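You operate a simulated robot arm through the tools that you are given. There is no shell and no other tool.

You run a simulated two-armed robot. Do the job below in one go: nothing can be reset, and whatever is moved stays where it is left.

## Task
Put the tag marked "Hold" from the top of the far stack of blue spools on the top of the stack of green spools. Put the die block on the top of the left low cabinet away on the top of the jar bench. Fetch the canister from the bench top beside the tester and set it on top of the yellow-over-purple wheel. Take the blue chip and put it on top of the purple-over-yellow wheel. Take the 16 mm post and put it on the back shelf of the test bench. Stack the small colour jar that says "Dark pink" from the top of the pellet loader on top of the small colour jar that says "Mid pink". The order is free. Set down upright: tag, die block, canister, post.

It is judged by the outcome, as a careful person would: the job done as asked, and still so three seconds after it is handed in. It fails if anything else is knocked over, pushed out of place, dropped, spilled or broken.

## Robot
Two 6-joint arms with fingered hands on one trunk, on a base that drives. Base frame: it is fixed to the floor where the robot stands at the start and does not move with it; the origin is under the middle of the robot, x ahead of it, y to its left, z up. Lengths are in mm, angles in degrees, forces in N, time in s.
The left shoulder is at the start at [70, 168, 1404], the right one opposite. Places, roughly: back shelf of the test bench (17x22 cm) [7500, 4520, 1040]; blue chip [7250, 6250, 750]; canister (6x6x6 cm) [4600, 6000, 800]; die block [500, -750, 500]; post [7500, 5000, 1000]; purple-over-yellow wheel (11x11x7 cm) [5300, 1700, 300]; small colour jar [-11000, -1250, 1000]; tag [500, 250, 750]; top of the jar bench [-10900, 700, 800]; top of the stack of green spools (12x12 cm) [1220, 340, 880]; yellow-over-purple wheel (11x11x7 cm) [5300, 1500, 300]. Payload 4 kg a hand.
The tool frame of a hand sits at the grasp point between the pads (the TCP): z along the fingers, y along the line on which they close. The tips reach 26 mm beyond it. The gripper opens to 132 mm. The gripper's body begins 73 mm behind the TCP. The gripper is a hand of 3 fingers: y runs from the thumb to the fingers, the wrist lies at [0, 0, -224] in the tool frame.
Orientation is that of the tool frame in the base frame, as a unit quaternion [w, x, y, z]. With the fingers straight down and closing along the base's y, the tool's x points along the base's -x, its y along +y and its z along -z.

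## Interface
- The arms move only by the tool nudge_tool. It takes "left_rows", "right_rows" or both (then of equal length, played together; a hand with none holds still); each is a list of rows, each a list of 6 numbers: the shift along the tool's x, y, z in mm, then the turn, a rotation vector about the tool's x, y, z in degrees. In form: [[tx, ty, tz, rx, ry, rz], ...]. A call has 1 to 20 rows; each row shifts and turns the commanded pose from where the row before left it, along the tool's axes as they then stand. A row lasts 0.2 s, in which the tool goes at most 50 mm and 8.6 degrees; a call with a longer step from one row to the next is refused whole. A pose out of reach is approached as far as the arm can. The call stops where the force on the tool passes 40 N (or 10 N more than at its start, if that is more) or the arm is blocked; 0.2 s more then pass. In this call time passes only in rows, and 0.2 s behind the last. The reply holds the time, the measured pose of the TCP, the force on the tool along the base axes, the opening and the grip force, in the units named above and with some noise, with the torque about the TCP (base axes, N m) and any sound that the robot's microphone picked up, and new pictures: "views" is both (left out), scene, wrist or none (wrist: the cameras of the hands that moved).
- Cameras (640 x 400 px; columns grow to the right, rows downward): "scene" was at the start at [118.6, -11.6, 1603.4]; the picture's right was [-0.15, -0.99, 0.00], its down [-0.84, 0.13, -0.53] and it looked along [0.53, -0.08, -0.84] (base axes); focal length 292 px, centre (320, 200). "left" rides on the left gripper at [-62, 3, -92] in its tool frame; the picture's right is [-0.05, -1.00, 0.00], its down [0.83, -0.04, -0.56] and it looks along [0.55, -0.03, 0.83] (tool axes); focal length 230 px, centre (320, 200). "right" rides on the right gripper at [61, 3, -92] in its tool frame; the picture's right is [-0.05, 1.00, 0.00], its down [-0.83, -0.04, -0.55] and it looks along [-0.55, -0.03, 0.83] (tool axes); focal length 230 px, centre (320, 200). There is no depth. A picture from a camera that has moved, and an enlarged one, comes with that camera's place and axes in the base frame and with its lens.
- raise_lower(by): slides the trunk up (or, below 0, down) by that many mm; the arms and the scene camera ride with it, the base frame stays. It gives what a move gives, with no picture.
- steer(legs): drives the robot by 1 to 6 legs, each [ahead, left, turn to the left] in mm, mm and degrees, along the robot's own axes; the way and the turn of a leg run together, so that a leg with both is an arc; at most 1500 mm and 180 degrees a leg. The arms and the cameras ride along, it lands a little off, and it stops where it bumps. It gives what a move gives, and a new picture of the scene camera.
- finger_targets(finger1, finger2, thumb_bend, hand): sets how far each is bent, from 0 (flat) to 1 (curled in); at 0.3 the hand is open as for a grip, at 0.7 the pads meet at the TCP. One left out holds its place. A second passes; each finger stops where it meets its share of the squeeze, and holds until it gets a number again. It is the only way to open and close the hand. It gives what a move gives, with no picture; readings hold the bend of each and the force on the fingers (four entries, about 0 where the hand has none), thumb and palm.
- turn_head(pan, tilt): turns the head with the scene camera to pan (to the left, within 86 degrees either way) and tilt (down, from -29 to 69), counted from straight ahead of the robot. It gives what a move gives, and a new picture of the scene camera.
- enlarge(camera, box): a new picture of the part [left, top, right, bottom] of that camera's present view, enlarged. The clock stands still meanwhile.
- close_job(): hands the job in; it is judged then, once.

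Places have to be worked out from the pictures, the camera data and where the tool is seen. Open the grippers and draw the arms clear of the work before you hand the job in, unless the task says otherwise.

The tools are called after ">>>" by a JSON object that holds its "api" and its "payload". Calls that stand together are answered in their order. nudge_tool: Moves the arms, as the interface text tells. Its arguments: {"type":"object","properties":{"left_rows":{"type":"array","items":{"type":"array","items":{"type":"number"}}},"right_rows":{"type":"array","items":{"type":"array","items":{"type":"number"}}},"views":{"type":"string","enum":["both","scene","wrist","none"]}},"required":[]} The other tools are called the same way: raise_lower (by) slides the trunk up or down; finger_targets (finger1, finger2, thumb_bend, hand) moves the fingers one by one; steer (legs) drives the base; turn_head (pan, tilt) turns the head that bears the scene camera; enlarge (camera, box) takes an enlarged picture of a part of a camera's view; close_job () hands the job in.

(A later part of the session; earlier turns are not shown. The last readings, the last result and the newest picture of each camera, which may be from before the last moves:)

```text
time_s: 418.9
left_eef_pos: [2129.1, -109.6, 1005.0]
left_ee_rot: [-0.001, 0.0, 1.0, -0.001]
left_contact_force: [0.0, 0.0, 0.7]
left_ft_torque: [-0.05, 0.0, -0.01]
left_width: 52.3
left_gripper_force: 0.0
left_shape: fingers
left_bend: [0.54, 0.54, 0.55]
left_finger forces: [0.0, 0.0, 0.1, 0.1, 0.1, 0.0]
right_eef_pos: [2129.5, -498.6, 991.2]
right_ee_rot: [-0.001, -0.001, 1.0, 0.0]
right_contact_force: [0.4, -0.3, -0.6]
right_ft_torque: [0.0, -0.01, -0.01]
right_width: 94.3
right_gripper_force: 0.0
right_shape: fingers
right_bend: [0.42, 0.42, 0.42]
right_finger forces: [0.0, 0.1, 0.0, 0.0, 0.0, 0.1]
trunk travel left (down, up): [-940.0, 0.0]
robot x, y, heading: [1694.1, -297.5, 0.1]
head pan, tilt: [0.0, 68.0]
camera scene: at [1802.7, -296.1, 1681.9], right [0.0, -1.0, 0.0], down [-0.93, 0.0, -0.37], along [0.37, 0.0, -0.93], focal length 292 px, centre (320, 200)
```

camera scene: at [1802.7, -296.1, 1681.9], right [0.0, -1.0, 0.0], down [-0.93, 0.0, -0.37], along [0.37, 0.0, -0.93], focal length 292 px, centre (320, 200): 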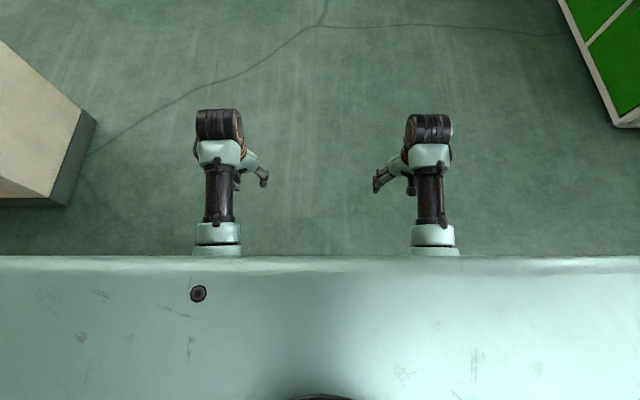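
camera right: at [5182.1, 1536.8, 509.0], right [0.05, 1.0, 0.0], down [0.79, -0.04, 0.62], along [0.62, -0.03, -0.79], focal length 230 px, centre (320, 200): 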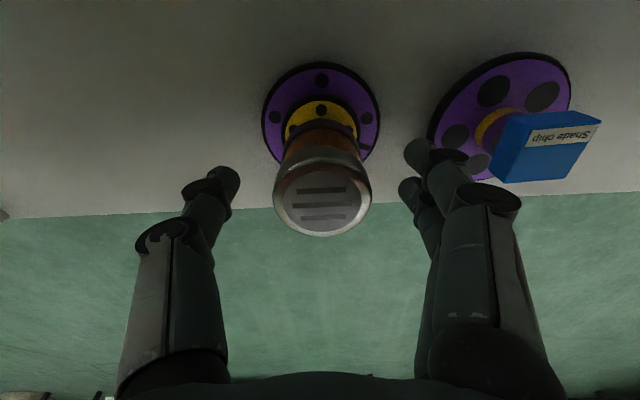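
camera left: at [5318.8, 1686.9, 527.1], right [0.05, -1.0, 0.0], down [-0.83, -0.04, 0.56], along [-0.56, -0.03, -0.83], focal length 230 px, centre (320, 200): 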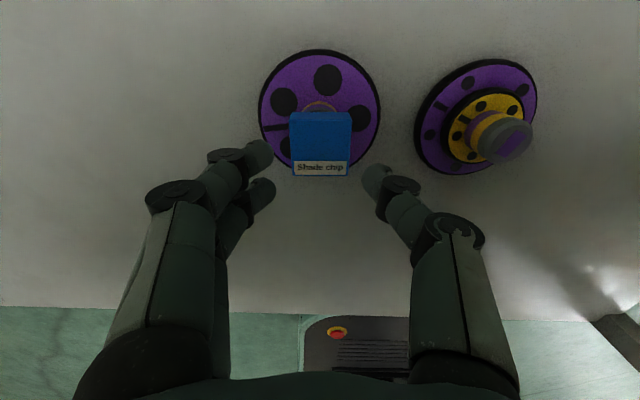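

Aligned at y≈-297, heading ≈0. I reverse into the aisle in checked legs.

>>> {"api": "steer", "payload": {"legs": [[-450, -2, 0]]}}

>>> {"api": "steer", "payload": {"legs": [[-350, 0, 0]]}}

```text
time_s: 421.6
left_eef_pos: [1678.7, -114.6, 1005.2]
left_ee_rot: [-0.002, 0.0, 1.0, 0.0]
left_contact_force: [0.6, 0.3, -0.1]
left_ft_torque: [-0.02, 0.0, -0.02]
left_width: 52.1
left_gripper_force: 0.1
left_shape: fingers
left_bend: [0.54, 0.54, 0.55]
left_finger forces: [0.0, 0.0, 0.0, 0.1, 0.0, 0.0]
right_eef_pos: [1678.4, -501.9, 989.7]
right_ee_rot: [0.0, 0.0, 1.0, 0.0]
right_contact_force: [1.0, -0.7, 0.5]
right_ft_torque: [0.01, 0.02, -0.01]
right_width: 93.9
right_gripper_force: 0.1
right_shape: fingers
right_bend: [0.42, 0.42, 0.42]
right_finger forces: [0.0, 0.0, 0.0, 0.1, 0.1, 0.0]
trunk travel left (down, up): [-940.0, 0.0]
robot x, y, heading: [1240.6, -302.4, -0.2]
head pan, tilt: [0.0, 68.0]
camera scene: at [1352.9, -299.7, 1681.7], right [0.0, -1.0, 0.0], down [-0.93, 0.0, -0.37], along [0.37, 0.0, -0.93], focal length 292 px, centre (320, 200)
```

scene: 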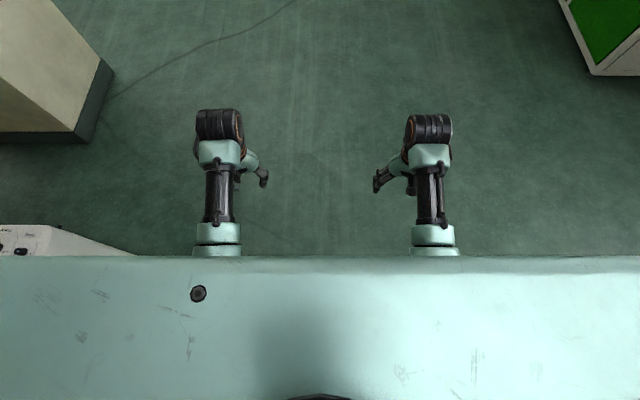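

```text
time_s: 423.9
left_eef_pos: [1330.9, -115.1, 1005.1]
left_ee_rot: [-0.002, 0.001, 1.0, 0.0]
left_contact_force: [0.7, 0.4, -0.3]
left_ft_torque: [0.0, 0.04, 0.0]
left_width: 52.2
left_gripper_force: 0.0
left_shape: fingers
left_bend: [0.54, 0.54, 0.55]
left_finger forces: [0.1, 0.0, 0.1, 0.1, 0.1, 0.0]
right_eef_pos: [1328.6, -503.7, 990.1]
right_ee_rot: [-0.001, 0.0, 1.0, 0.001]
right_contact_force: [0.2, 0.2, -0.3]
right_ft_torque: [0.02, -0.01, 0.01]
right_width: 94.4
right_gripper_force: 0.0
right_shape: fingers
right_bend: [0.42, 0.42, 0.42]
right_finger forces: [0.1, 0.0, 0.1, 0.1, 0.1, 0.1]
trunk travel left (down, up): [-940.0, 0.0]
robot x, y, heading: [894.6, -299.7, -0.6]
head pan, tilt: [0.0, 68.0]
camera scene: at [1003.2, -299.8, 1681.7], right [0.0, -1.0, 0.0], down [-0.93, 0.0, -0.37], along [0.37, 0.0, -0.93], focal length 292 px, centre (320, 200)
```

scene: 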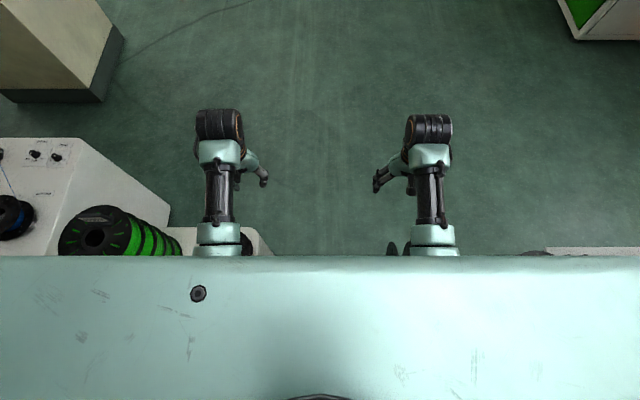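

Centred still; the Hold tag is visible standing on the green stack. I continue reversing out the other end.

>>> {"api": "steer", "payload": {"legs": [[-450, 0, 0]]}}

>>> {"api": "steer", "payload": {"legs": [[-500, 0, 0]]}}

```text
time_s: 426.6
left_eef_pos: [877.4, -116.0, 1005.1]
left_ee_rot: [-0.001, 0.004, 1.0, 0.0]
left_contact_force: [-0.2, -0.3, -0.3]
left_ft_torque: [0.04, 0.03, -0.01]
left_width: 52.2
left_gripper_force: 0.1
left_shape: fingers
left_bend: [0.54, 0.54, 0.55]
left_finger forces: [0.0, 0.0, 0.1, 0.1, 0.0, 0.1]
right_eef_pos: [875.5, -503.1, 991.6]
right_ee_rot: [0.0, 0.003, 1.0, 0.002]
right_contact_force: [1.0, -0.5, -1.0]
right_ft_torque: [-0.01, 0.01, 0.02]
right_width: 94.2
right_gripper_force: 0.0
right_shape: fingers
right_bend: [0.42, 0.42, 0.42]
right_finger forces: [0.1, 0.0, 0.0, 0.1, 0.0, 0.1]
trunk travel left (down, up): [-940.0, 0.0]
robot x, y, heading: [442.0, -291.9, -0.4]
head pan, tilt: [0.0, 68.0]
camera scene: at [549.5, -297.9, 1681.7], right [-0.01, -1.0, 0.0], down [-0.93, 0.01, -0.37], along [0.37, 0.0, -0.93], focal length 292 px, centre (320, 200)
```

scene: 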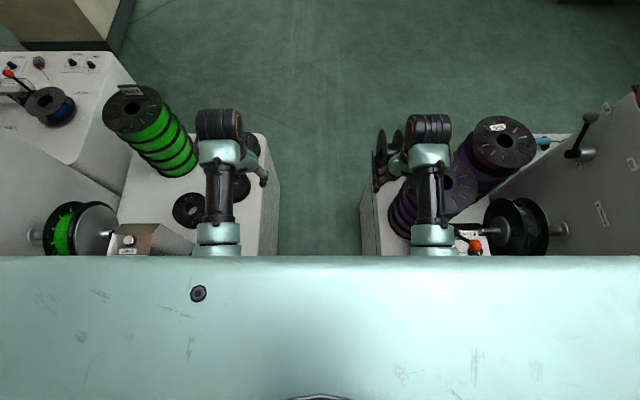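

```text
time_s: 429.6
left_eef_pos: [375.7, -111.7, 1005.1]
left_ee_rot: [0.0, 0.005, 1.0, 0.0]
left_contact_force: [-0.4, -0.5, 0.9]
left_ft_torque: [0.03, 0.06, 0.0]
left_width: 52.2
left_gripper_force: 0.0
left_shape: fingers
left_bend: [0.54, 0.54, 0.55]
left_finger forces: [0.0, 0.0, 0.0, 0.1, 0.0, 0.1]
right_eef_pos: [374.5, -499.5, 989.9]
right_ee_rot: [0.0, 0.003, 1.0, 0.001]
right_contact_force: [0.0, 0.6, -0.4]
right_ft_torque: [0.01, -0.02, -0.04]
right_width: 94.3
right_gripper_force: 0.1
right_shape: fingers
right_bend: [0.42, 0.42, 0.42]
right_finger forces: [0.0, 0.1, 0.0, 0.0, 0.0, 0.0]
trunk travel left (down, up): [-940.0, 0.0]
robot x, y, heading: [-61.2, -291.9, -0.4]
head pan, tilt: [0.0, 68.0]
camera scene: at [48.9, -293.8, 1681.7], right [-0.01, -1.0, 0.0], down [-0.93, 0.01, -0.37], along [0.37, 0.0, -0.93], focal length 292 px, centre (320, 200)
```

scene: 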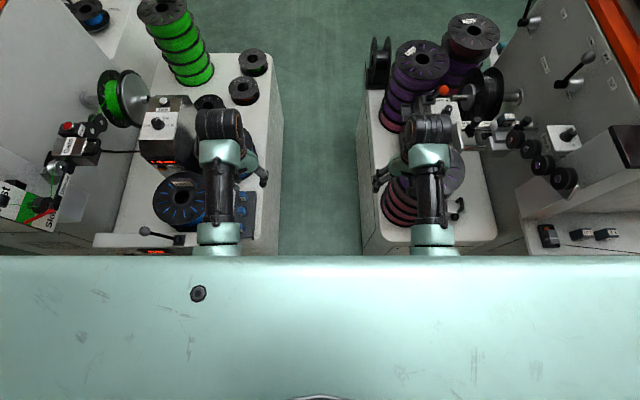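

Out of the aisle. I strafe right to face the near end of the right deck and look at the die block.

>>> {"api": "steer", "payload": {"legs": [[-60, -420, 0.5]]}}

>>> {"api": "turn_head", "payload": {"pan": -8, "tilt": 60}}

>>> {"api": "enlarge", "payload": {"camera": "scene", "box": [230, 120, 430, 250]}}

```text
time_s: 431.9
left_eef_pos: [317.1, -480.4, 1005.7]
left_ee_rot: [0.0, 0.0, 1.0, 0.001]
left_contact_force: [0.3, 0.1, 0.9]
left_ft_torque: [0.03, -0.03, 0.02]
left_width: 52.2
left_gripper_force: 0.1
left_shape: fingers
left_bend: [0.54, 0.54, 0.55]
left_finger forces: [0.1, 0.1, 0.0, 0.0, 0.0, 0.0]
right_eef_pos: [321.5, -859.4, 995.1]
right_ee_rot: [0.005, -0.004, 1.0, 0.014]
right_contact_force: [6.8, 22.4, 3.3]
right_ft_torque: [-0.85, 0.17, 0.42]
right_width: 87.3
right_gripper_force: 11.2
right_shape: fingers
right_bend: [0.42, 0.42, 0.42]
right_finger forces: [0.0, 0.0, 0.0, 0.0, 21.9, 0.0]
trunk travel left (down, up): [-940.0, 0.0]
robot x, y, heading: [-111.3, -666.5, 0.1]
head pan, tilt: [0.0, 68.0]
stopped in leg 1: the force on the tool passed its limit at 55 N (the readings are from after the stop); the commanded pose is now the measured one
camera scene: at [-9.3, -666.9, 1682.2], right [0.0, -1.0, 0.0], down [-0.93, 0.0, -0.38], along [0.38, 0.0, -0.93], focal length 292 px, centre (320, 200)
```

scene: 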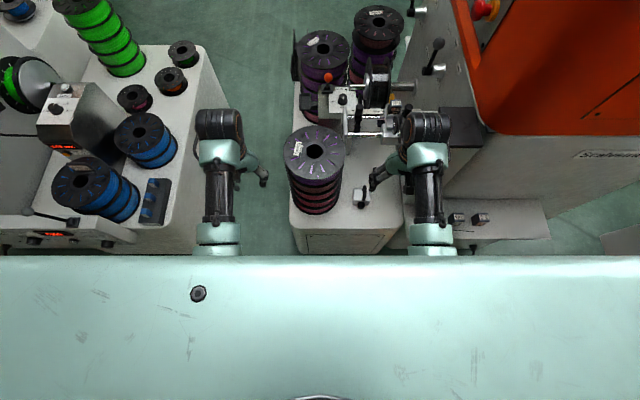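

```text
time_s: 432.6
left_eef_pos: [320.0, -478.9, 1004.0]
left_ee_rot: [0.0, -0.001, 1.0, -0.001]
left_contact_force: [-0.8, 0.3, -1.2]
left_ft_torque: [-0.02, 0.04, 0.0]
left_width: 52.1
left_gripper_force: 0.1
left_shape: fingers
left_bend: [0.54, 0.54, 0.55]
left_finger forces: [0.0, 0.0, 0.0, 0.1, 0.0, 0.0]
right_eef_pos: [319.8, -859.4, 993.9]
right_ee_rot: [0.002, -0.002, 1.0, 0.01]
right_contact_force: [4.6, 19.8, 5.2]
right_ft_torque: [-0.88, 0.13, 0.31]
right_width: 87.8
right_gripper_force: 10.3
right_shape: fingers
right_bend: [0.42, 0.42, 0.42]
right_finger forces: [0.0, 0.1, 0.0, 0.1, 19.7, 0.0]
trunk travel left (down, up): [-940.0, 0.0]
robot x, y, heading: [-113.0, -669.2, -0.0]
head pan, tilt: [-8.0, 60.0]
camera scene: at [1.9, -670.9, 1690.5], right [-0.14, -0.99, 0.0], down [-0.86, 0.12, -0.5], along [0.49, -0.07, -0.87], focal length 292 px, centre (320, 200)
```

scene: 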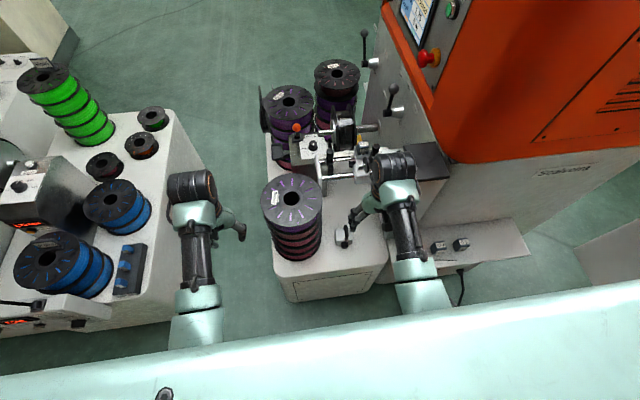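

```text
3.08 times, centred on (330, 185) of scene
camera zoom: at [1.9, -670.9, 1690.5], right [-0.14, -0.99, 0.0], down [-0.86, 0.12, -0.5], along [0.49, -0.07, -0.87], focal length 897 px, centre (289, 246)
```

zoom: 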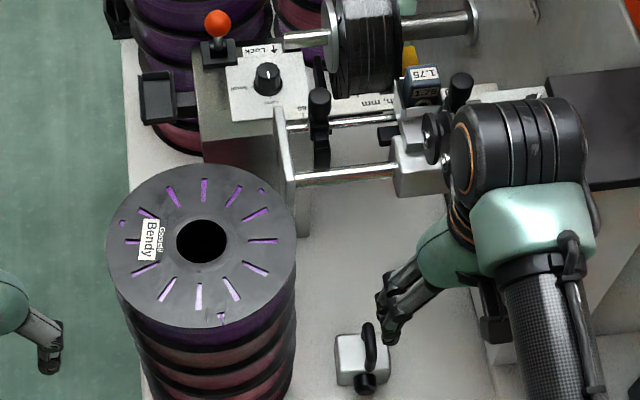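

The right thumb brushed the winder's dark side box; I move the robot 70 mm back to the left at once.

>>> {"api": "steer", "payload": {"legs": [[0, 75, 0]]}}

>>> {"api": "enlarge", "payload": {"camera": "scene", "box": [300, 100, 560, 280]}}

>>> {"api": "enlarge", "payload": {"camera": "right", "box": [0, 0, 640, 400]}}

```text
time_s: 433.6
left_eef_pos: [319.1, -415.9, 1008.3]
left_ee_rot: [0.0, 0.001, 1.0, 0.003]
left_contact_force: [-0.7, -0.7, 0.4]
left_ft_torque: [0.06, -0.03, -0.02]
left_width: 52.4
left_gripper_force: 0.0
left_shape: fingers
left_bend: [0.54, 0.54, 0.55]
left_finger forces: [0.0, 0.1, 0.1, 0.1, 0.0, 0.0]
right_eef_pos: [319.2, -798.2, 991.7]
right_ee_rot: [0.002, 0.0, 1.0, 0.013]
right_contact_force: [0.2, -0.5, -0.1]
right_ft_torque: [0.08, -0.02, -0.02]
right_width: 94.5
right_gripper_force: 0.2
right_shape: fingers
right_bend: [0.42, 0.42, 0.42]
right_finger forces: [0.1, 0.0, 0.0, 0.0, 0.0, 0.0]
trunk travel left (down, up): [-940.0, 0.0]
robot x, y, heading: [-114.5, -594.4, 0.0]
head pan, tilt: [-8.0, 60.0]
camera scene: at [0.8, -615.6, 1690.4], right [-0.14, -0.99, -0.01], down [-0.86, 0.13, -0.5], along [0.49, -0.06, -0.87], focal length 292 px, centre (320, 200)
```

scene: 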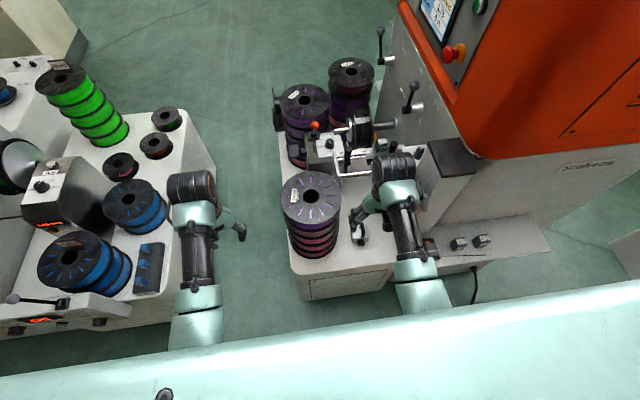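

```text
2.22 times, centred on (430, 190) of scene
camera zoom: at [0.8, -615.6, 1690.4], right [-0.14, -0.99, -0.01], down [-0.86, 0.13, -0.5], along [0.49, -0.06, -0.87], focal length 648 px, centre (76, 222)
```

zoom: 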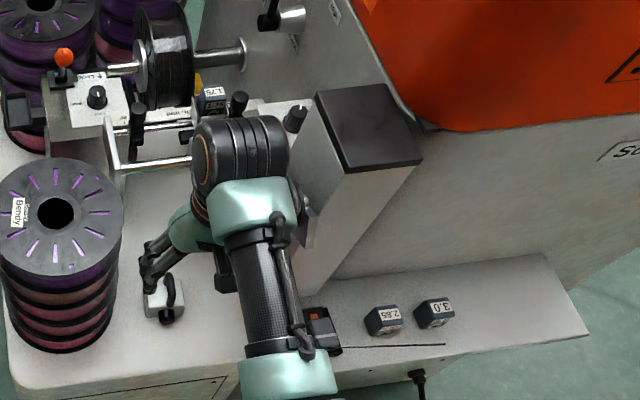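

```text
1.00 times, centred on (320, 200) of right (not enlarged: the box is as wide or as high as the picture)
camera zoom: at [258.9, -797.6, 1083.4], right [0.05, 1.0, 0.03], down [0.83, -0.06, 0.56], along [0.56, -0.01, -0.83], focal length 230 px, centre (320, 200)
```

zoom: 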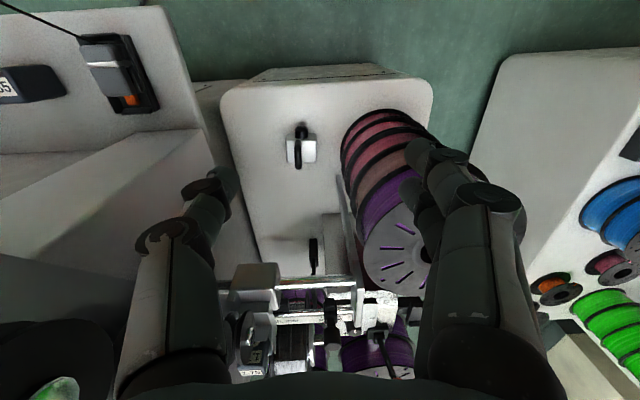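

The block stands at about [415, -822] with its handle bar running along x. I drive 90 mm ahead to bring the right hand over it and look down.

>>> {"api": "steer", "payload": {"legs": [[92, -15, 0]]}}

>>> {"api": "nudge_tool", "payload": {"right_rows": [[0, 0, 20, 0, 0, 0], [0, -4, 30, 1.5, 0, 0], [0, 0, 30, 0, 0, 0]], "views": "wrist"}}

>>> {"api": "enlarge", "payload": {"camera": "right", "box": [220, 80, 420, 280]}}

```text
time_s: 434.8
left_eef_pos: [405.3, -424.4, 1007.9]
left_ee_rot: [0.002, 0.001, 1.0, 0.0]
left_contact_force: [-0.6, 0.1, -0.3]
left_ft_torque: [0.0, -0.05, 0.01]
left_width: 52.0
left_gripper_force: 0.1
left_shape: fingers
left_bend: [0.54, 0.54, 0.55]
left_finger forces: [0.0, 0.0, 0.0, 0.0, 0.1, 0.0]
right_eef_pos: [406.3, -807.0, 995.0]
right_ee_rot: [0.003, -0.002, 1.0, 0.009]
right_contact_force: [0.1, -0.1, -1.3]
right_ft_torque: [-0.01, 0.0, -0.02]
right_width: 94.6
right_gripper_force: 0.0
right_shape: fingers
right_bend: [0.42, 0.42, 0.42]
right_finger forces: [0.0, 0.0, 0.0, 0.1, 0.0, 0.1]
trunk travel left (down, up): [-940.0, 0.0]
robot x, y, heading: [-26.1, -610.5, -0.2]
head pan, tilt: [-8.0, 60.0]
camera scene: at [84.9, -619.1, 1691.1], right [-0.14, -0.99, 0.0], down [-0.86, 0.12, -0.5], along [0.5, -0.07, -0.86], focal length 292 px, centre (320, 200)
```

scene: 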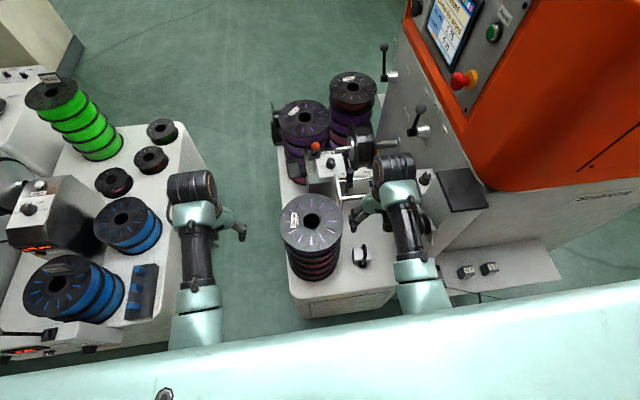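

```text
time_s: 435.6
left_eef_pos: [411.4, -424.9, 1005.0]
left_ee_rot: [-0.001, 0.001, 1.0, 0.001]
left_contact_force: [0.3, -0.8, -0.7]
left_ft_torque: [-0.01, 0.05, 0.01]
left_width: 52.4
left_gripper_force: 0.0
left_shape: fingers
left_bend: [0.54, 0.54, 0.55]
left_finger forces: [0.1, 0.0, 0.0, 0.0, 0.0, 0.0]
right_eef_pos: [411.4, -810.1, 910.4]
right_ee_rot: [0.001, 0.001, 1.0, -0.004]
right_contact_force: [-0.8, 0.1, -0.8]
right_ft_torque: [0.02, 0.03, -0.01]
right_width: 94.5
right_gripper_force: 0.1
right_shape: fingers
right_bend: [0.42, 0.42, 0.42]
right_finger forces: [0.0, 0.0, 0.1, 0.0, 0.1, 0.0]
trunk travel left (down, up): [-940.0, 0.0]
robot x, y, heading: [-24.6, -605.1, 0.0]
head pan, tilt: [-8.0, 60.0]
camera right: at [350.8, -806.7, 1003.6], right [0.05, 1.0, -0.01], down [0.83, -0.04, 0.56], along [0.56, -0.03, -0.83], focal length 230 px, centre (320, 200)
```

right: 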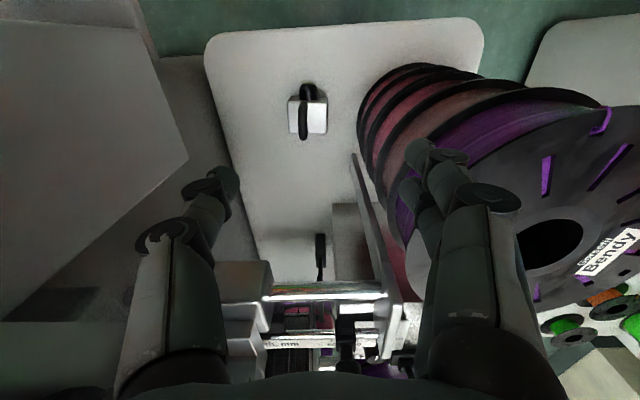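

```text
2.00 times, centred on (320, 180) of right
camera zoom: at [350.8, -806.7, 1003.6], right [0.05, 1.0, -0.01], down [0.83, -0.04, 0.56], along [0.56, -0.03, -0.83], focal length 460 px, centre (320, 240)
```

zoom: 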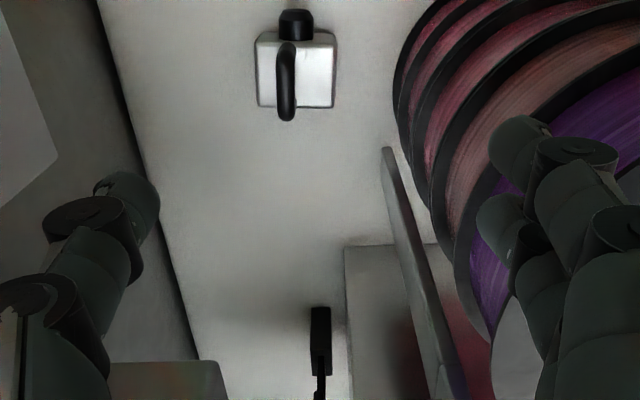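

The deck seems lower than I thought (block near z 565–600 at about [455, -836]). I narrow the right hand, shift over the block and lower the trunk 110 mm to look again.

>>> {"api": "finger_targets", "payload": {"hand": "right", "finger1": 0.54, "finger2": 0.54, "thumb_bend": 0.54}}

>>> {"api": "nudge_tool", "payload": {"right_rows": [[-18, -12, 0, 0, 0, 0], [-18, -12, 0, 0, 0, 0]], "views": "none"}}

>>> {"api": "raise_lower", "payload": {"by": -110}}

>>> {"api": "enlarge", "payload": {"camera": "right", "box": [0, 0, 640, 400]}}

>>> {"api": "enlarge", "payload": {"camera": "right", "box": [220, 60, 420, 260]}}

```text
time_s: 436.6
left_eef_pos: [408.4, -423.2, 1004.9]
left_ee_rot: [0.0, 0.001, 1.0, 0.001]
left_contact_force: [-0.2, -0.7, 0.1]
left_ft_torque: [-0.05, -0.01, 0.03]
left_width: 51.9
left_gripper_force: 0.1
left_shape: fingers
left_bend: [0.54, 0.54, 0.55]
left_finger forces: [0.0, 0.0, 0.1, 0.0, 0.1, 0.0]
right_eef_pos: [408.5, -810.4, 912.2]
right_ee_rot: [0.002, 0.0, 1.0, -0.004]
right_contact_force: [0.0, 0.0, 0.1]
right_ft_torque: [0.03, 0.0, -0.02]
right_width: 54.9
right_gripper_force: 0.0
right_shape: fingers
right_bend: [0.54, 0.54, 0.54]
right_finger forces: [0.0, 0.1, 0.0, 0.0, 0.0, 0.0]
trunk travel left (down, up): [-940.0, 0.0]
robot x, y, heading: [-24.1, -610.7, -0.1]
head pan, tilt: [-8.0, 60.0]
```

```text
time_s: 437.2
left_eef_pos: [411.1, -423.8, 1006.1]
left_ee_rot: [-0.001, 0.001, 1.0, 0.0]
left_contact_force: [-0.6, -0.6, -0.3]
left_ft_torque: [-0.02, 0.0, -0.01]
left_width: 52.4
left_gripper_force: 0.1
left_shape: fingers
left_bend: [0.54, 0.54, 0.55]
left_finger forces: [0.0, 0.0, 0.0, 0.0, 0.0, 0.1]
right_eef_pos: [446.1, -834.1, 911.7]
right_ee_rot: [0.001, -0.001, 1.0, -0.003]
right_contact_force: [-1.0, 0.2, 0.2]
right_ft_torque: [-0.03, 0.05, 0.0]
right_width: 55.0
right_gripper_force: 0.0
right_shape: fingers
right_bend: [0.54, 0.54, 0.54]
right_finger forces: [0.0, 0.0, 0.0, 0.0, 0.0, 0.0]
trunk travel left (down, up): [-940.0, 0.0]
robot x, y, heading: [-24.5, -607.7, -0.2]
head pan, tilt: [-8.0, 60.0]
```

```text
time_s: 438.6
left_eef_pos: [409.8, -423.2, 895.5]
left_ee_rot: [0.0, 0.001, 1.0, 0.0]
left_contact_force: [0.4, -0.2, -0.8]
left_ft_torque: [-0.02, 0.0, 0.02]
left_width: 52.2
left_gripper_force: 0.1
left_shape: fingers
left_bend: [0.54, 0.54, 0.55]
left_finger forces: [0.0, 0.1, 0.0, 0.1, 0.1, 0.0]
right_eef_pos: [446.3, -834.0, 804.4]
right_ee_rot: [0.001, -0.001, 1.0, -0.003]
right_contact_force: [0.1, -0.6, 0.2]
right_ft_torque: [-0.01, 0.02, 0.03]
right_width: 55.0
right_gripper_force: 0.0
right_shape: fingers
right_bend: [0.54, 0.54, 0.54]
right_finger forces: [0.1, 0.0, 0.1, 0.1, 0.0, 0.0]
trunk travel left (down, up): [-830.0, 110.0]
robot x, y, heading: [-22.4, -610.1, -0.1]
head pan, tilt: [-8.0, 60.0]
```

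```text
1.00 times, centred on (320, 200) of right (not enlarged: the box is as wide or as high as the picture)
camera zoom: at [384.9, -830.0, 895.1], right [0.05, 1.0, -0.01], down [0.83, -0.04, 0.56], along [0.56, -0.03, -0.83], focal length 230 px, centre (320, 200)
```

zoom: 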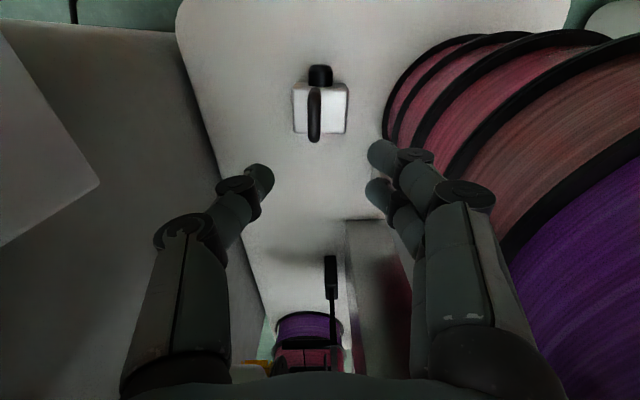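

```text
2.00 times, centred on (320, 160) of right
camera zoom: at [384.9, -830.0, 895.1], right [0.05, 1.0, -0.01], down [0.83, -0.04, 0.56], along [0.56, -0.03, -0.83], focal length 460 px, centre (320, 280)
```

zoom: 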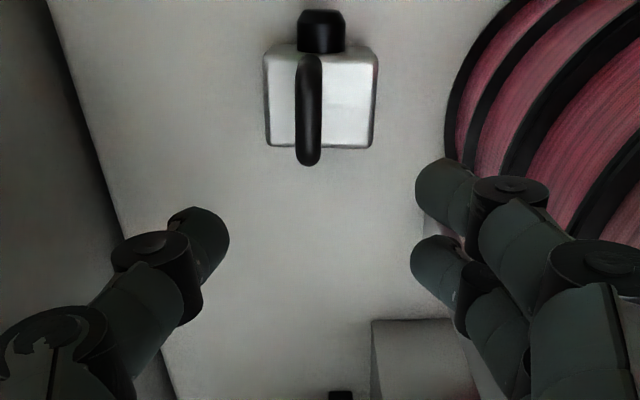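

The block's top is near z 609 at [448, -834], the handle bar above it at y≈-840. I align and lower the trunk another 95 mm for a closer look.

>>> {"api": "nudge_tool", "payload": {"right_rows": [[-1, -6, 0, 0, 0, 0]], "views": "none"}}

>>> {"api": "raise_lower", "payload": {"by": -95}}

>>> {"api": "enlarge", "payload": {"camera": "right", "box": [160, 60, 480, 280]}}

>>> {"api": "enlarge", "payload": {"camera": "scene", "box": [280, 180, 440, 300]}}

```text
time_s: 439.0
left_eef_pos: [409.5, -426.0, 896.6]
left_ee_rot: [-0.001, 0.002, 1.0, 0.0]
left_contact_force: [-0.3, 0.1, 0.1]
left_ft_torque: [0.01, 0.03, -0.01]
left_width: 52.4
left_gripper_force: 0.1
left_shape: fingers
left_bend: [0.54, 0.54, 0.55]
left_finger forces: [0.0, 0.0, 0.1, 0.0, 0.0, 0.0]
right_eef_pos: [448.0, -838.8, 802.6]
right_ee_rot: [0.001, -0.001, 1.0, -0.003]
right_contact_force: [-0.2, 0.2, 0.1]
right_ft_torque: [-0.02, -0.01, -0.04]
right_width: 55.0
right_gripper_force: 0.1
right_shape: fingers
right_bend: [0.54, 0.54, 0.54]
right_finger forces: [0.0, 0.1, 0.0, 0.1, 0.0, 0.0]
trunk travel left (down, up): [-830.0, 110.0]
robot x, y, heading: [-24.9, -613.2, -0.1]
head pan, tilt: [-8.0, 60.0]
```

```text
time_s: 440.3
left_eef_pos: [409.5, -424.8, 801.6]
left_ee_rot: [0.0, 0.0, 1.0, -0.001]
left_contact_force: [0.6, 0.6, 0.0]
left_ft_torque: [0.02, 0.01, -0.02]
left_width: 52.2
left_gripper_force: 0.1
left_shape: fingers
left_bend: [0.54, 0.54, 0.55]
left_finger forces: [0.1, 0.0, 0.0, 0.1, 0.0, 0.0]
right_eef_pos: [447.2, -840.6, 708.4]
right_ee_rot: [0.002, -0.001, 1.0, -0.003]
right_contact_force: [-0.2, -0.2, -0.2]
right_ft_torque: [-0.01, -0.03, -0.02]
right_width: 55.1
right_gripper_force: 0.0
right_shape: fingers
right_bend: [0.54, 0.54, 0.54]
right_finger forces: [0.1, 0.1, 0.0, 0.1, 0.0, 0.0]
trunk travel left (down, up): [-735.0, 205.0]
robot x, y, heading: [-21.8, -608.0, 0.0]
head pan, tilt: [-8.0, 60.0]
```

```text
1.82 times, centred on (320, 170) of right
camera zoom: at [386.1, -836.1, 799.9], right [0.05, 1.0, -0.01], down [0.83, -0.04, 0.56], along [0.56, -0.03, -0.83], focal length 418 px, centre (320, 254)
```

zoom: 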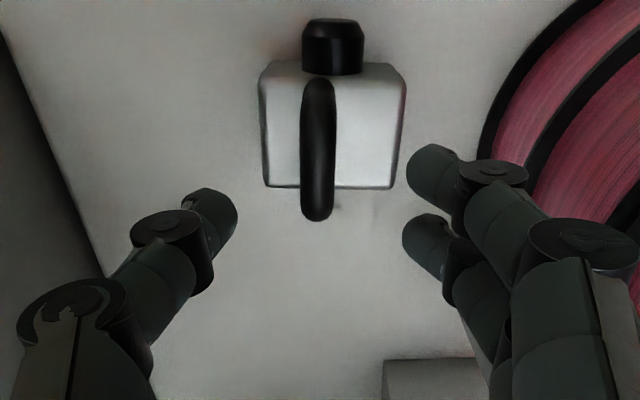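

```text
3.33 times, centred on (360, 240) of scene
camera zoom: at [91.6, -618.9, 1485.6], right [-0.14, -0.99, 0.0], down [-0.86, 0.12, -0.5], along [0.5, -0.07, -0.87], focal length 972 px, centre (187, 67)
```

zoom: 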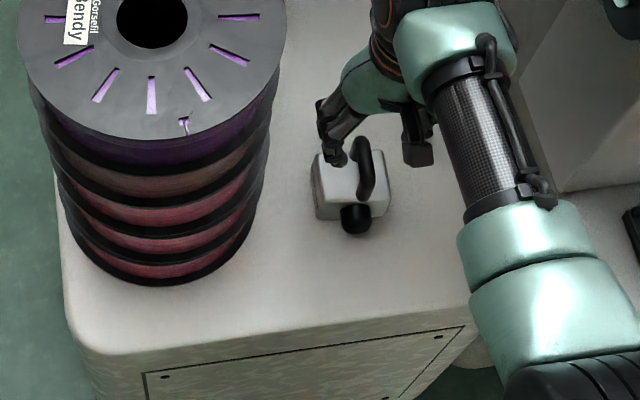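

The handle bar is at about [444, -840], z≈645, some 36 mm above the block's top. I narrow the hand to about 40 mm and lower it around the bar.

>>> {"api": "finger_targets", "payload": {"hand": "right", "finger1": 0.6, "finger2": 0.6, "thumb_bend": 0.6}}

>>> {"api": "nudge_tool", "payload": {"right_rows": [[2, 1, 18, 0, 0, 0], [0, 0, 18, 0, 0, 0], [0, 0, 15, 0, 0, 0]], "views": "wrist"}}

>>> {"api": "enlarge", "payload": {"camera": "right", "box": [160, 60, 480, 280]}}

```text
time_s: 441.3
left_eef_pos: [411.5, -423.7, 799.9]
left_ee_rot: [-0.001, 0.001, 1.0, 0.0]
left_contact_force: [1.1, 0.3, 0.4]
left_ft_torque: [0.0, 0.0, -0.01]
left_width: 52.3
left_gripper_force: 0.0
left_shape: fingers
left_bend: [0.54, 0.54, 0.55]
left_finger forces: [0.0, 0.1, 0.0, 0.0, 0.0, 0.0]
right_eef_pos: [446.0, -839.8, 708.2]
right_ee_rot: [0.002, -0.001, 1.0, -0.003]
right_contact_force: [0.0, 0.1, -0.3]
right_ft_torque: [-0.01, 0.03, -0.05]
right_width: 35.3
right_gripper_force: 0.0
right_shape: fingers
right_bend: [0.6, 0.6, 0.6]
right_finger forces: [0.0, 0.0, 0.0, 0.0, 0.1, 0.2]
trunk travel left (down, up): [-735.0, 205.0]
robot x, y, heading: [-25.2, -607.6, 0.1]
head pan, tilt: [-8.0, 60.0]
```

```text
time_s: 442.1
left_eef_pos: [409.9, -424.3, 800.0]
left_ee_rot: [-0.001, 0.001, 1.0, 0.001]
left_contact_force: [0.7, 0.2, -0.4]
left_ft_torque: [0.0, -0.03, -0.02]
left_width: 52.1
left_gripper_force: 0.1
left_shape: fingers
left_bend: [0.54, 0.54, 0.55]
left_finger forces: [0.0, 0.0, 0.0, 0.0, 0.0, 0.0]
right_eef_pos: [445.5, -838.5, 656.9]
right_ee_rot: [0.002, 0.0, 1.0, -0.003]
right_contact_force: [-0.4, -0.1, -0.1]
right_ft_torque: [0.02, -0.01, 0.02]
right_width: 35.6
right_gripper_force: 0.0
right_shape: fingers
right_bend: [0.6, 0.6, 0.6]
right_finger forces: [0.1, 0.1, 0.0, 0.2, 0.0, 0.0]
trunk travel left (down, up): [-735.0, 205.0]
robot x, y, heading: [-25.4, -609.1, -0.5]
head pan, tilt: [-8.0, 60.0]
camera right: at [384.7, -835.5, 748.8], right [0.05, 1.0, -0.01], down [0.83, -0.04, 0.56], along [0.56, -0.03, -0.83], focal length 230 px, centre (320, 200)
```

right: 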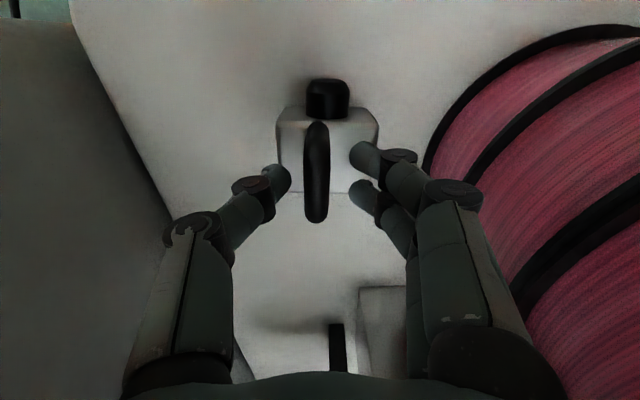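

```text
1.82 times, centred on (320, 170) of right
camera zoom: at [384.7, -835.5, 748.8], right [0.05, 1.0, -0.01], down [0.83, -0.04, 0.56], along [0.56, -0.03, -0.83], focal length 418 px, centre (320, 254)
```

zoom: 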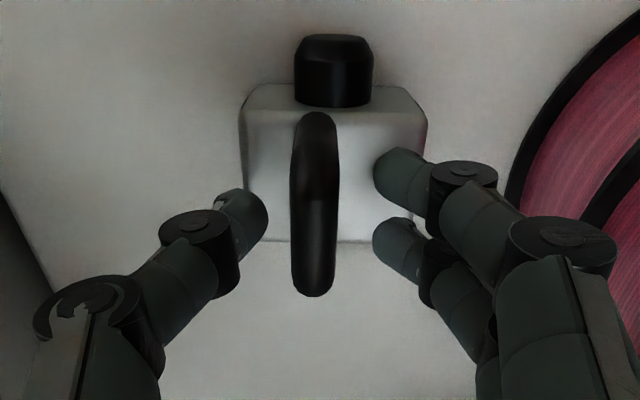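

The bar lies between the thumb and fingers. I shift 5 mm back along it and close.

>>> {"api": "nudge_tool", "payload": {"right_rows": [[5, -1, 1, 0, 0, 0]], "views": "none"}}

>>> {"api": "finger_targets", "payload": {"hand": "right", "finger1": 0.75, "finger2": 0.75, "thumb_bend": 0.75}}

>>> {"api": "enlarge", "payload": {"camera": "right", "box": [160, 60, 480, 280]}}

```text
time_s: 442.5
left_eef_pos: [409.5, -424.3, 801.6]
left_ee_rot: [-0.001, 0.0, 1.0, -0.001]
left_contact_force: [0.0, -0.3, -0.7]
left_ft_torque: [0.02, 0.01, -0.02]
left_width: 52.2
left_gripper_force: 0.0
left_shape: fingers
left_bend: [0.54, 0.54, 0.55]
left_finger forces: [0.0, 0.0, 0.0, 0.1, 0.0, 0.0]
right_eef_pos: [440.0, -840.2, 655.8]
right_ee_rot: [0.002, -0.001, 1.0, -0.003]
right_contact_force: [0.8, 0.3, 1.0]
right_ft_torque: [0.01, 0.02, 0.01]
right_width: 35.3
right_gripper_force: 0.0
right_shape: fingers
right_bend: [0.6, 0.6, 0.6]
right_finger forces: [0.0, 0.1, 0.1, 0.1, 0.0, 0.0]
trunk travel left (down, up): [-735.0, 205.0]
robot x, y, heading: [-22.9, -609.8, -0.1]
head pan, tilt: [-8.0, 60.0]
```

```text
time_s: 443.5
left_eef_pos: [410.0, -423.4, 800.4]
left_ee_rot: [-0.001, 0.001, 1.0, 0.0]
left_contact_force: [-0.2, 0.5, 0.1]
left_ft_torque: [0.01, -0.02, 0.02]
left_width: 52.1
left_gripper_force: 0.1
left_shape: fingers
left_bend: [0.54, 0.54, 0.55]
left_finger forces: [0.1, 0.0, 0.0, 0.0, 0.0, 0.0]
right_eef_pos: [439.8, -840.0, 656.2]
right_ee_rot: [0.001, 0.0, 1.0, -0.004]
right_contact_force: [-0.5, 1.1, 0.3]
right_ft_torque: [0.06, 0.02, -0.01]
right_width: 12.3
right_gripper_force: 11.4
right_shape: fingers
right_bend: [0.72, 0.71, 0.68]
right_finger forces: [5.5, 5.7, 0.0, 0.0, 11.0, 0.0]
trunk travel left (down, up): [-735.0, 205.0]
robot x, y, heading: [-26.7, -606.4, -0.4]
head pan, tilt: [-8.0, 60.0]
```

```text
1.82 times, centred on (320, 170) of right
camera zoom: at [379.4, -836.4, 747.3], right [0.05, 1.0, -0.01], down [0.83, -0.04, 0.56], along [0.56, -0.03, -0.83], focal length 418 px, centre (320, 254)
```

zoom: 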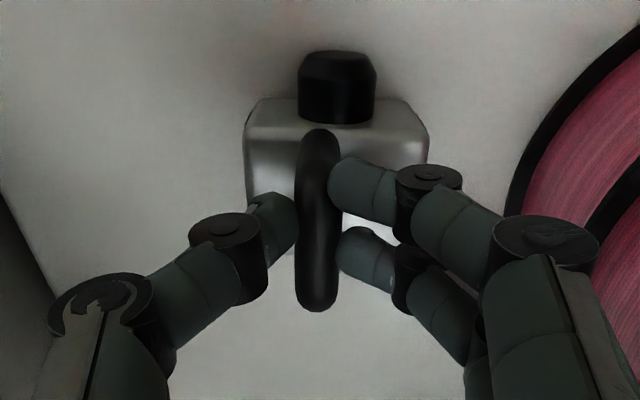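

A good grip on the handle. I lift with the trunk and check.

>>> {"api": "raise_lower", "payload": {"by": 60}}

>>> {"api": "enlarge", "payload": {"camera": "right", "box": [0, 0, 640, 400]}}

>>> {"api": "enlarge", "payload": {"camera": "scene", "box": [280, 180, 440, 300]}}

```text
time_s: 444.5
left_eef_pos: [409.9, -424.6, 859.6]
left_ee_rot: [-0.001, 0.0, 1.0, 0.0]
left_contact_force: [-0.6, 0.1, -1.1]
left_ft_torque: [-0.02, 0.01, -0.03]
left_width: 52.0
left_gripper_force: 0.0
left_shape: fingers
left_bend: [0.54, 0.54, 0.55]
left_finger forces: [0.0, 0.1, 0.0, 0.0, 0.0, 0.0]
right_eef_pos: [440.8, -839.9, 716.4]
right_ee_rot: [0.001, 0.0, 1.0, -0.004]
right_contact_force: [0.1, -1.0, -0.9]
right_ft_torque: [0.01, 0.01, 0.01]
right_width: 0.1
right_gripper_force: 0.0
right_shape: fingers
right_bend: [0.74, 0.74, 0.73]
right_finger forces: [0.0, 0.1, 0.1, 0.1, 0.0, 0.1]
trunk travel left (down, up): [-795.0, 145.0]
robot x, y, heading: [-27.5, -608.1, 0.0]
head pan, tilt: [-8.0, 60.0]
```

```text
1.00 times, centred on (320, 200) of right (not enlarged: the box is as wide or as high as the picture)
camera zoom: at [379.6, -836.6, 807.6], right [0.05, 1.0, -0.01], down [0.83, -0.04, 0.56], along [0.56, -0.03, -0.83], focal length 230 px, centre (320, 200)
```

zoom: 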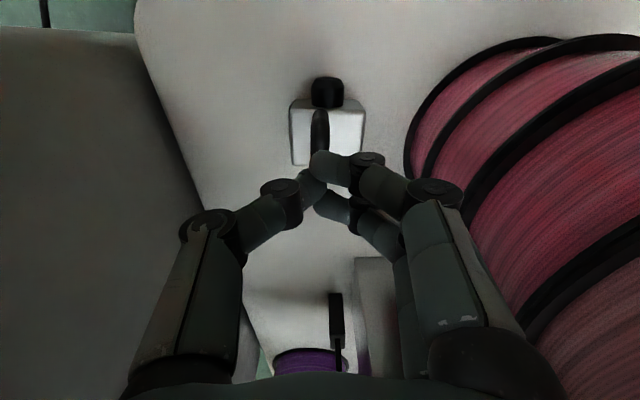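

```text
3.33 times, centred on (360, 240) of scene
camera zoom: at [92.0, -619.0, 1545.5], right [-0.14, -0.99, 0.0], down [-0.86, 0.12, -0.5], along [0.49, -0.07, -0.87], focal length 972 px, centre (187, 67)
```

zoom: 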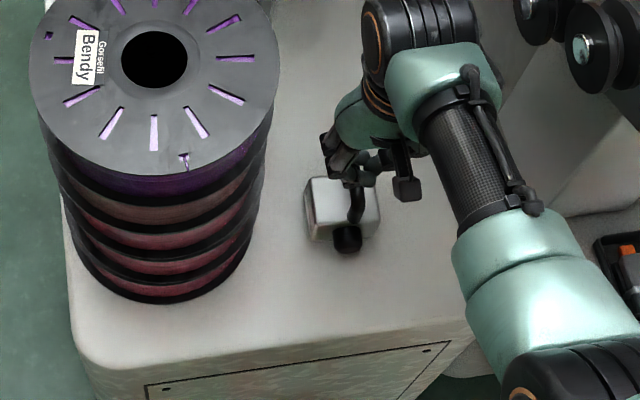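

The handle slipped out: the block is heavy for that light squeeze. It stayed in place. I open a little, go back down slightly deeper so the fingertips reach under the bar, and squeeze harder.

>>> {"api": "finger_targets", "payload": {"hand": "right", "finger1": 0.62, "finger2": 0.62, "thumb_bend": 0.62}}

>>> {"api": "raise_lower", "payload": {"by": -60}}

>>> {"api": "nudge_tool", "payload": {"right_rows": [[0, 0, 4, 0, 0, 0], [0, 0, 4, 0, 0, 0]], "views": "wrist"}}

>>> {"api": "enlarge", "payload": {"camera": "right", "box": [160, 60, 480, 280]}}

```text
time_s: 445.5
left_eef_pos: [410.4, -423.9, 860.4]
left_ee_rot: [0.0, 0.001, 1.0, 0.0]
left_contact_force: [0.8, 0.0, 0.3]
left_ft_torque: [-0.03, 0.01, 0.01]
left_width: 52.4
left_gripper_force: 0.1
left_shape: fingers
left_bend: [0.54, 0.54, 0.55]
left_finger forces: [0.1, 0.1, 0.0, 0.0, 0.1, 0.1]
right_eef_pos: [440.2, -841.2, 715.0]
right_ee_rot: [0.002, -0.001, 1.0, -0.004]
right_contact_force: [-0.4, -0.5, 0.2]
right_ft_torque: [0.0, 0.04, 0.0]
right_width: 27.9
right_gripper_force: 0.1
right_shape: fingers
right_bend: [0.62, 0.62, 0.62]
right_finger forces: [0.0, 0.1, 0.0, 0.1, 0.0, 0.1]
trunk travel left (down, up): [-795.0, 145.0]
robot x, y, heading: [-24.8, -610.4, -0.2]
head pan, tilt: [-8.0, 60.0]
```

```text
time_s: 446.5
left_eef_pos: [409.2, -424.8, 800.9]
left_ee_rot: [-0.001, 0.001, 1.0, 0.0]
left_contact_force: [0.0, 0.6, 0.0]
left_ft_torque: [0.0, -0.02, 0.05]
left_width: 52.2
left_gripper_force: 0.0
left_shape: fingers
left_bend: [0.54, 0.54, 0.55]
left_finger forces: [0.1, 0.1, 0.1, 0.0, 0.0, 0.1]
right_eef_pos: [440.5, -839.7, 656.1]
right_ee_rot: [0.003, -0.001, 1.0, -0.003]
right_contact_force: [-0.2, -0.6, -0.2]
right_ft_torque: [0.01, -0.01, 0.0]
right_width: 28.0
right_gripper_force: 0.1
right_shape: fingers
right_bend: [0.62, 0.62, 0.62]
right_finger forces: [0.0, 0.0, 0.0, 0.0, 0.1, 0.0]
trunk travel left (down, up): [-735.0, 205.0]
robot x, y, heading: [-26.7, -606.8, -0.1]
head pan, tilt: [-8.0, 60.0]
```

```text
time_s: 447.1
left_eef_pos: [410.2, -423.7, 800.4]
left_ee_rot: [-0.001, 0.001, 1.0, 0.0]
left_contact_force: [-0.1, 0.2, -0.3]
left_ft_torque: [0.0, 0.02, 0.03]
left_width: 52.1
left_gripper_force: 0.1
left_shape: fingers
left_bend: [0.54, 0.54, 0.55]
left_finger forces: [0.1, 0.1, 0.0, 0.1, 0.0, 0.1]
right_eef_pos: [439.9, -840.0, 646.7]
right_ee_rot: [0.003, -0.001, 1.0, -0.003]
right_contact_force: [-0.3, -0.3, 0.3]
right_ft_torque: [0.03, 0.01, 0.01]
right_width: 28.2
right_gripper_force: 0.0
right_shape: fingers
right_bend: [0.62, 0.62, 0.62]
right_finger forces: [0.0, 0.0, 0.0, 0.0, 0.0, 0.0]
trunk travel left (down, up): [-735.0, 205.0]
robot x, y, heading: [-27.4, -606.9, 0.0]
head pan, tilt: [-8.0, 60.0]
camera right: at [379.4, -836.3, 739.7], right [0.05, 1.0, -0.01], down [0.83, -0.04, 0.56], along [0.56, -0.03, -0.83], focal length 230 px, centre (320, 200)
```

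right: 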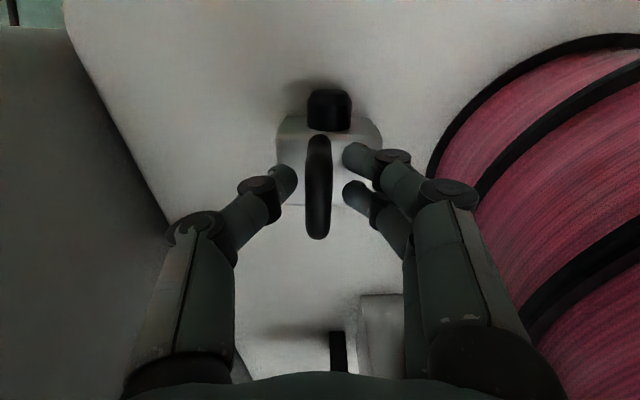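

```text
1.82 times, centred on (320, 170) of right
camera zoom: at [379.4, -836.3, 739.7], right [0.05, 1.0, -0.01], down [0.83, -0.04, 0.56], along [0.56, -0.03, -0.83], focal length 418 px, centre (320, 254)
```

zoom: 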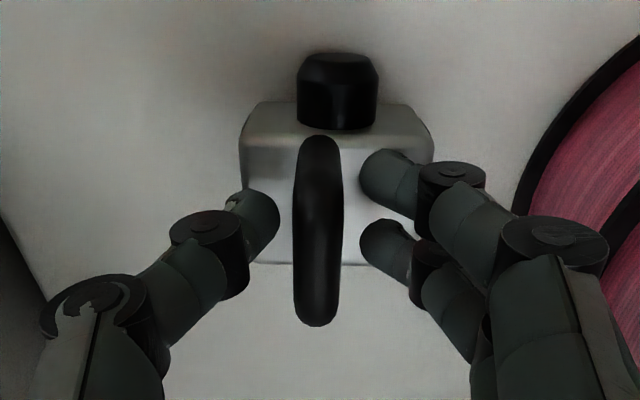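

The fingers straddle the bar with no contact. I go 6 mm lower and close with a strong squeeze.

>>> {"api": "nudge_tool", "payload": {"right_rows": [[4, 0, 3, 0, 0, 0], [0, 0, 3, 0, 0, 0]], "views": "none"}}

>>> {"api": "finger_targets", "payload": {"hand": "right", "finger1": 0.95, "finger2": 0.95, "thumb_bend": 0.95}}

>>> {"api": "enlarge", "payload": {"camera": "right", "box": [160, 60, 480, 280]}}

```text
time_s: 447.7
left_eef_pos: [410.2, -424.6, 799.2]
left_ee_rot: [-0.001, 0.001, 1.0, 0.0]
left_contact_force: [-0.5, -0.1, 0.4]
left_ft_torque: [0.02, 0.0, 0.0]
left_width: 52.2
left_gripper_force: 0.0
left_shape: fingers
left_bend: [0.54, 0.54, 0.55]
left_finger forces: [0.0, 0.0, 0.1, 0.1, 0.1, 0.0]
right_eef_pos: [435.4, -839.1, 641.6]
right_ee_rot: [0.002, -0.001, 1.0, -0.003]
right_contact_force: [-0.1, -0.4, 0.0]
right_ft_torque: [-0.03, -0.02, 0.02]
right_width: 27.9
right_gripper_force: 0.0
right_shape: fingers
right_bend: [0.62, 0.62, 0.62]
right_finger forces: [0.0, 0.1, 0.0, 0.1, 0.0, 0.1]
trunk travel left (down, up): [-735.0, 205.0]
robot x, y, heading: [-24.7, -607.2, -0.2]
head pan, tilt: [-8.0, 60.0]
```

```text
time_s: 448.7
left_eef_pos: [410.2, -425.0, 799.6]
left_ee_rot: [-0.001, 0.002, 1.0, -0.001]
left_contact_force: [0.1, 0.0, 0.5]
left_ft_torque: [-0.02, -0.01, 0.0]
left_width: 52.3
left_gripper_force: 0.0
left_shape: fingers
left_bend: [0.54, 0.54, 0.55]
left_finger forces: [0.0, 0.1, 0.0, 0.0, 0.0, 0.0]
right_eef_pos: [437.5, -840.2, 640.0]
right_ee_rot: [0.001, -0.001, 1.0, -0.004]
right_contact_force: [-1.3, -0.1, -11.4]
right_ft_torque: [-0.03, 0.17, -0.01]
right_width: 10.4
right_gripper_force: 26.7
right_shape: fingers
right_bend: [0.73, 0.74, 0.71]
right_finger forces: [15.0, 12.0, 0.1, 0.0, 26.4, 0.1]
trunk travel left (down, up): [-735.0, 205.0]
robot x, y, heading: [-24.0, -610.1, 0.1]
head pan, tilt: [-8.0, 60.0]
```

```text
1.82 times, centred on (320, 170) of right
camera zoom: at [376.0, -836.7, 733.0], right [0.05, 1.0, -0.01], down [0.83, -0.04, 0.56], along [0.56, -0.03, -0.83], focal length 418 px, centre (320, 254)
```

zoom: 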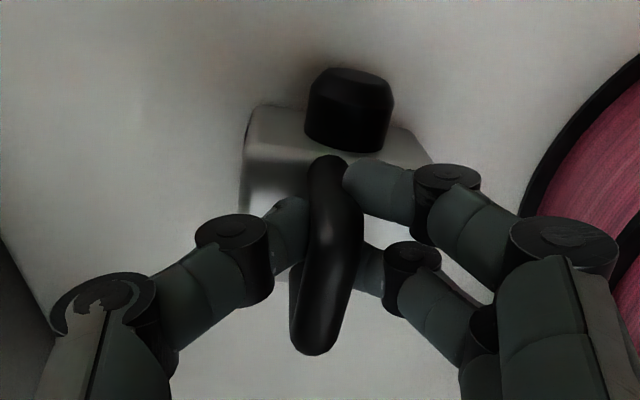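

Now 26 N and the fingertips reach under the bar. I lift with the trunk again.

>>> {"api": "raise_lower", "payload": {"by": 30}}

>>> {"api": "enlarge", "payload": {"camera": "right", "box": [0, 0, 640, 400]}}

>>> {"api": "enlarge", "payload": {"camera": "scene", "box": [280, 180, 440, 300]}}

```text
time_s: 449.4
left_eef_pos: [411.3, -424.2, 831.1]
left_ee_rot: [-0.001, 0.001, 1.0, 0.001]
left_contact_force: [0.0, -0.1, -0.6]
left_ft_torque: [0.02, -0.01, -0.01]
left_width: 52.3
left_gripper_force: 0.1
left_shape: fingers
left_bend: [0.54, 0.54, 0.55]
left_finger forces: [0.0, 0.1, 0.1, 0.1, 0.0, 0.0]
right_eef_pos: [436.0, -839.8, 671.1]
right_ee_rot: [0.0, -0.001, 1.0, -0.003]
right_contact_force: [0.6, -0.9, -11.2]
right_ft_torque: [-0.04, 0.13, 0.04]
right_width: 10.5
right_gripper_force: 26.3
right_shape: fingers
right_bend: [0.73, 0.74, 0.71]
right_finger forces: [14.9, 12.1, 0.0, 0.0, 26.3, 0.1]
trunk travel left (down, up): [-765.0, 175.0]
robot x, y, heading: [-26.5, -606.1, 0.2]
head pan, tilt: [-8.0, 60.0]
```

```text
1.00 times, centred on (320, 200) of right (not enlarged: the box is as wide or as high as the picture)
camera zoom: at [376.4, -836.8, 763.0], right [0.05, 1.0, -0.01], down [0.83, -0.04, 0.56], along [0.56, -0.03, -0.83], focal length 230 px, centre (320, 200)
```

zoom: 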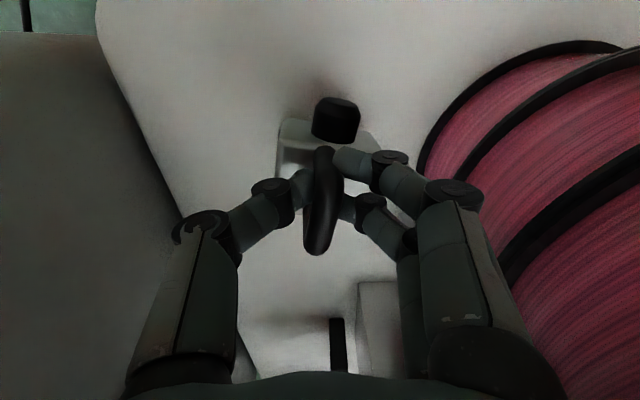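

```text
3.33 times, centred on (360, 240) of scene
camera zoom: at [93.8, -619.7, 1515.4], right [-0.14, -0.99, 0.0], down [-0.86, 0.12, -0.5], along [0.49, -0.07, -0.87], focal length 972 px, centre (187, 67)
```

zoom: 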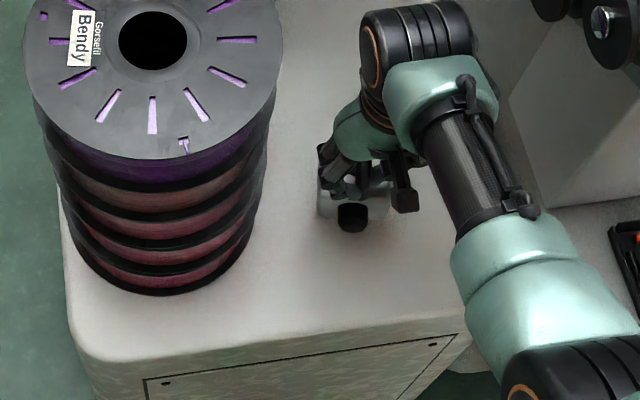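

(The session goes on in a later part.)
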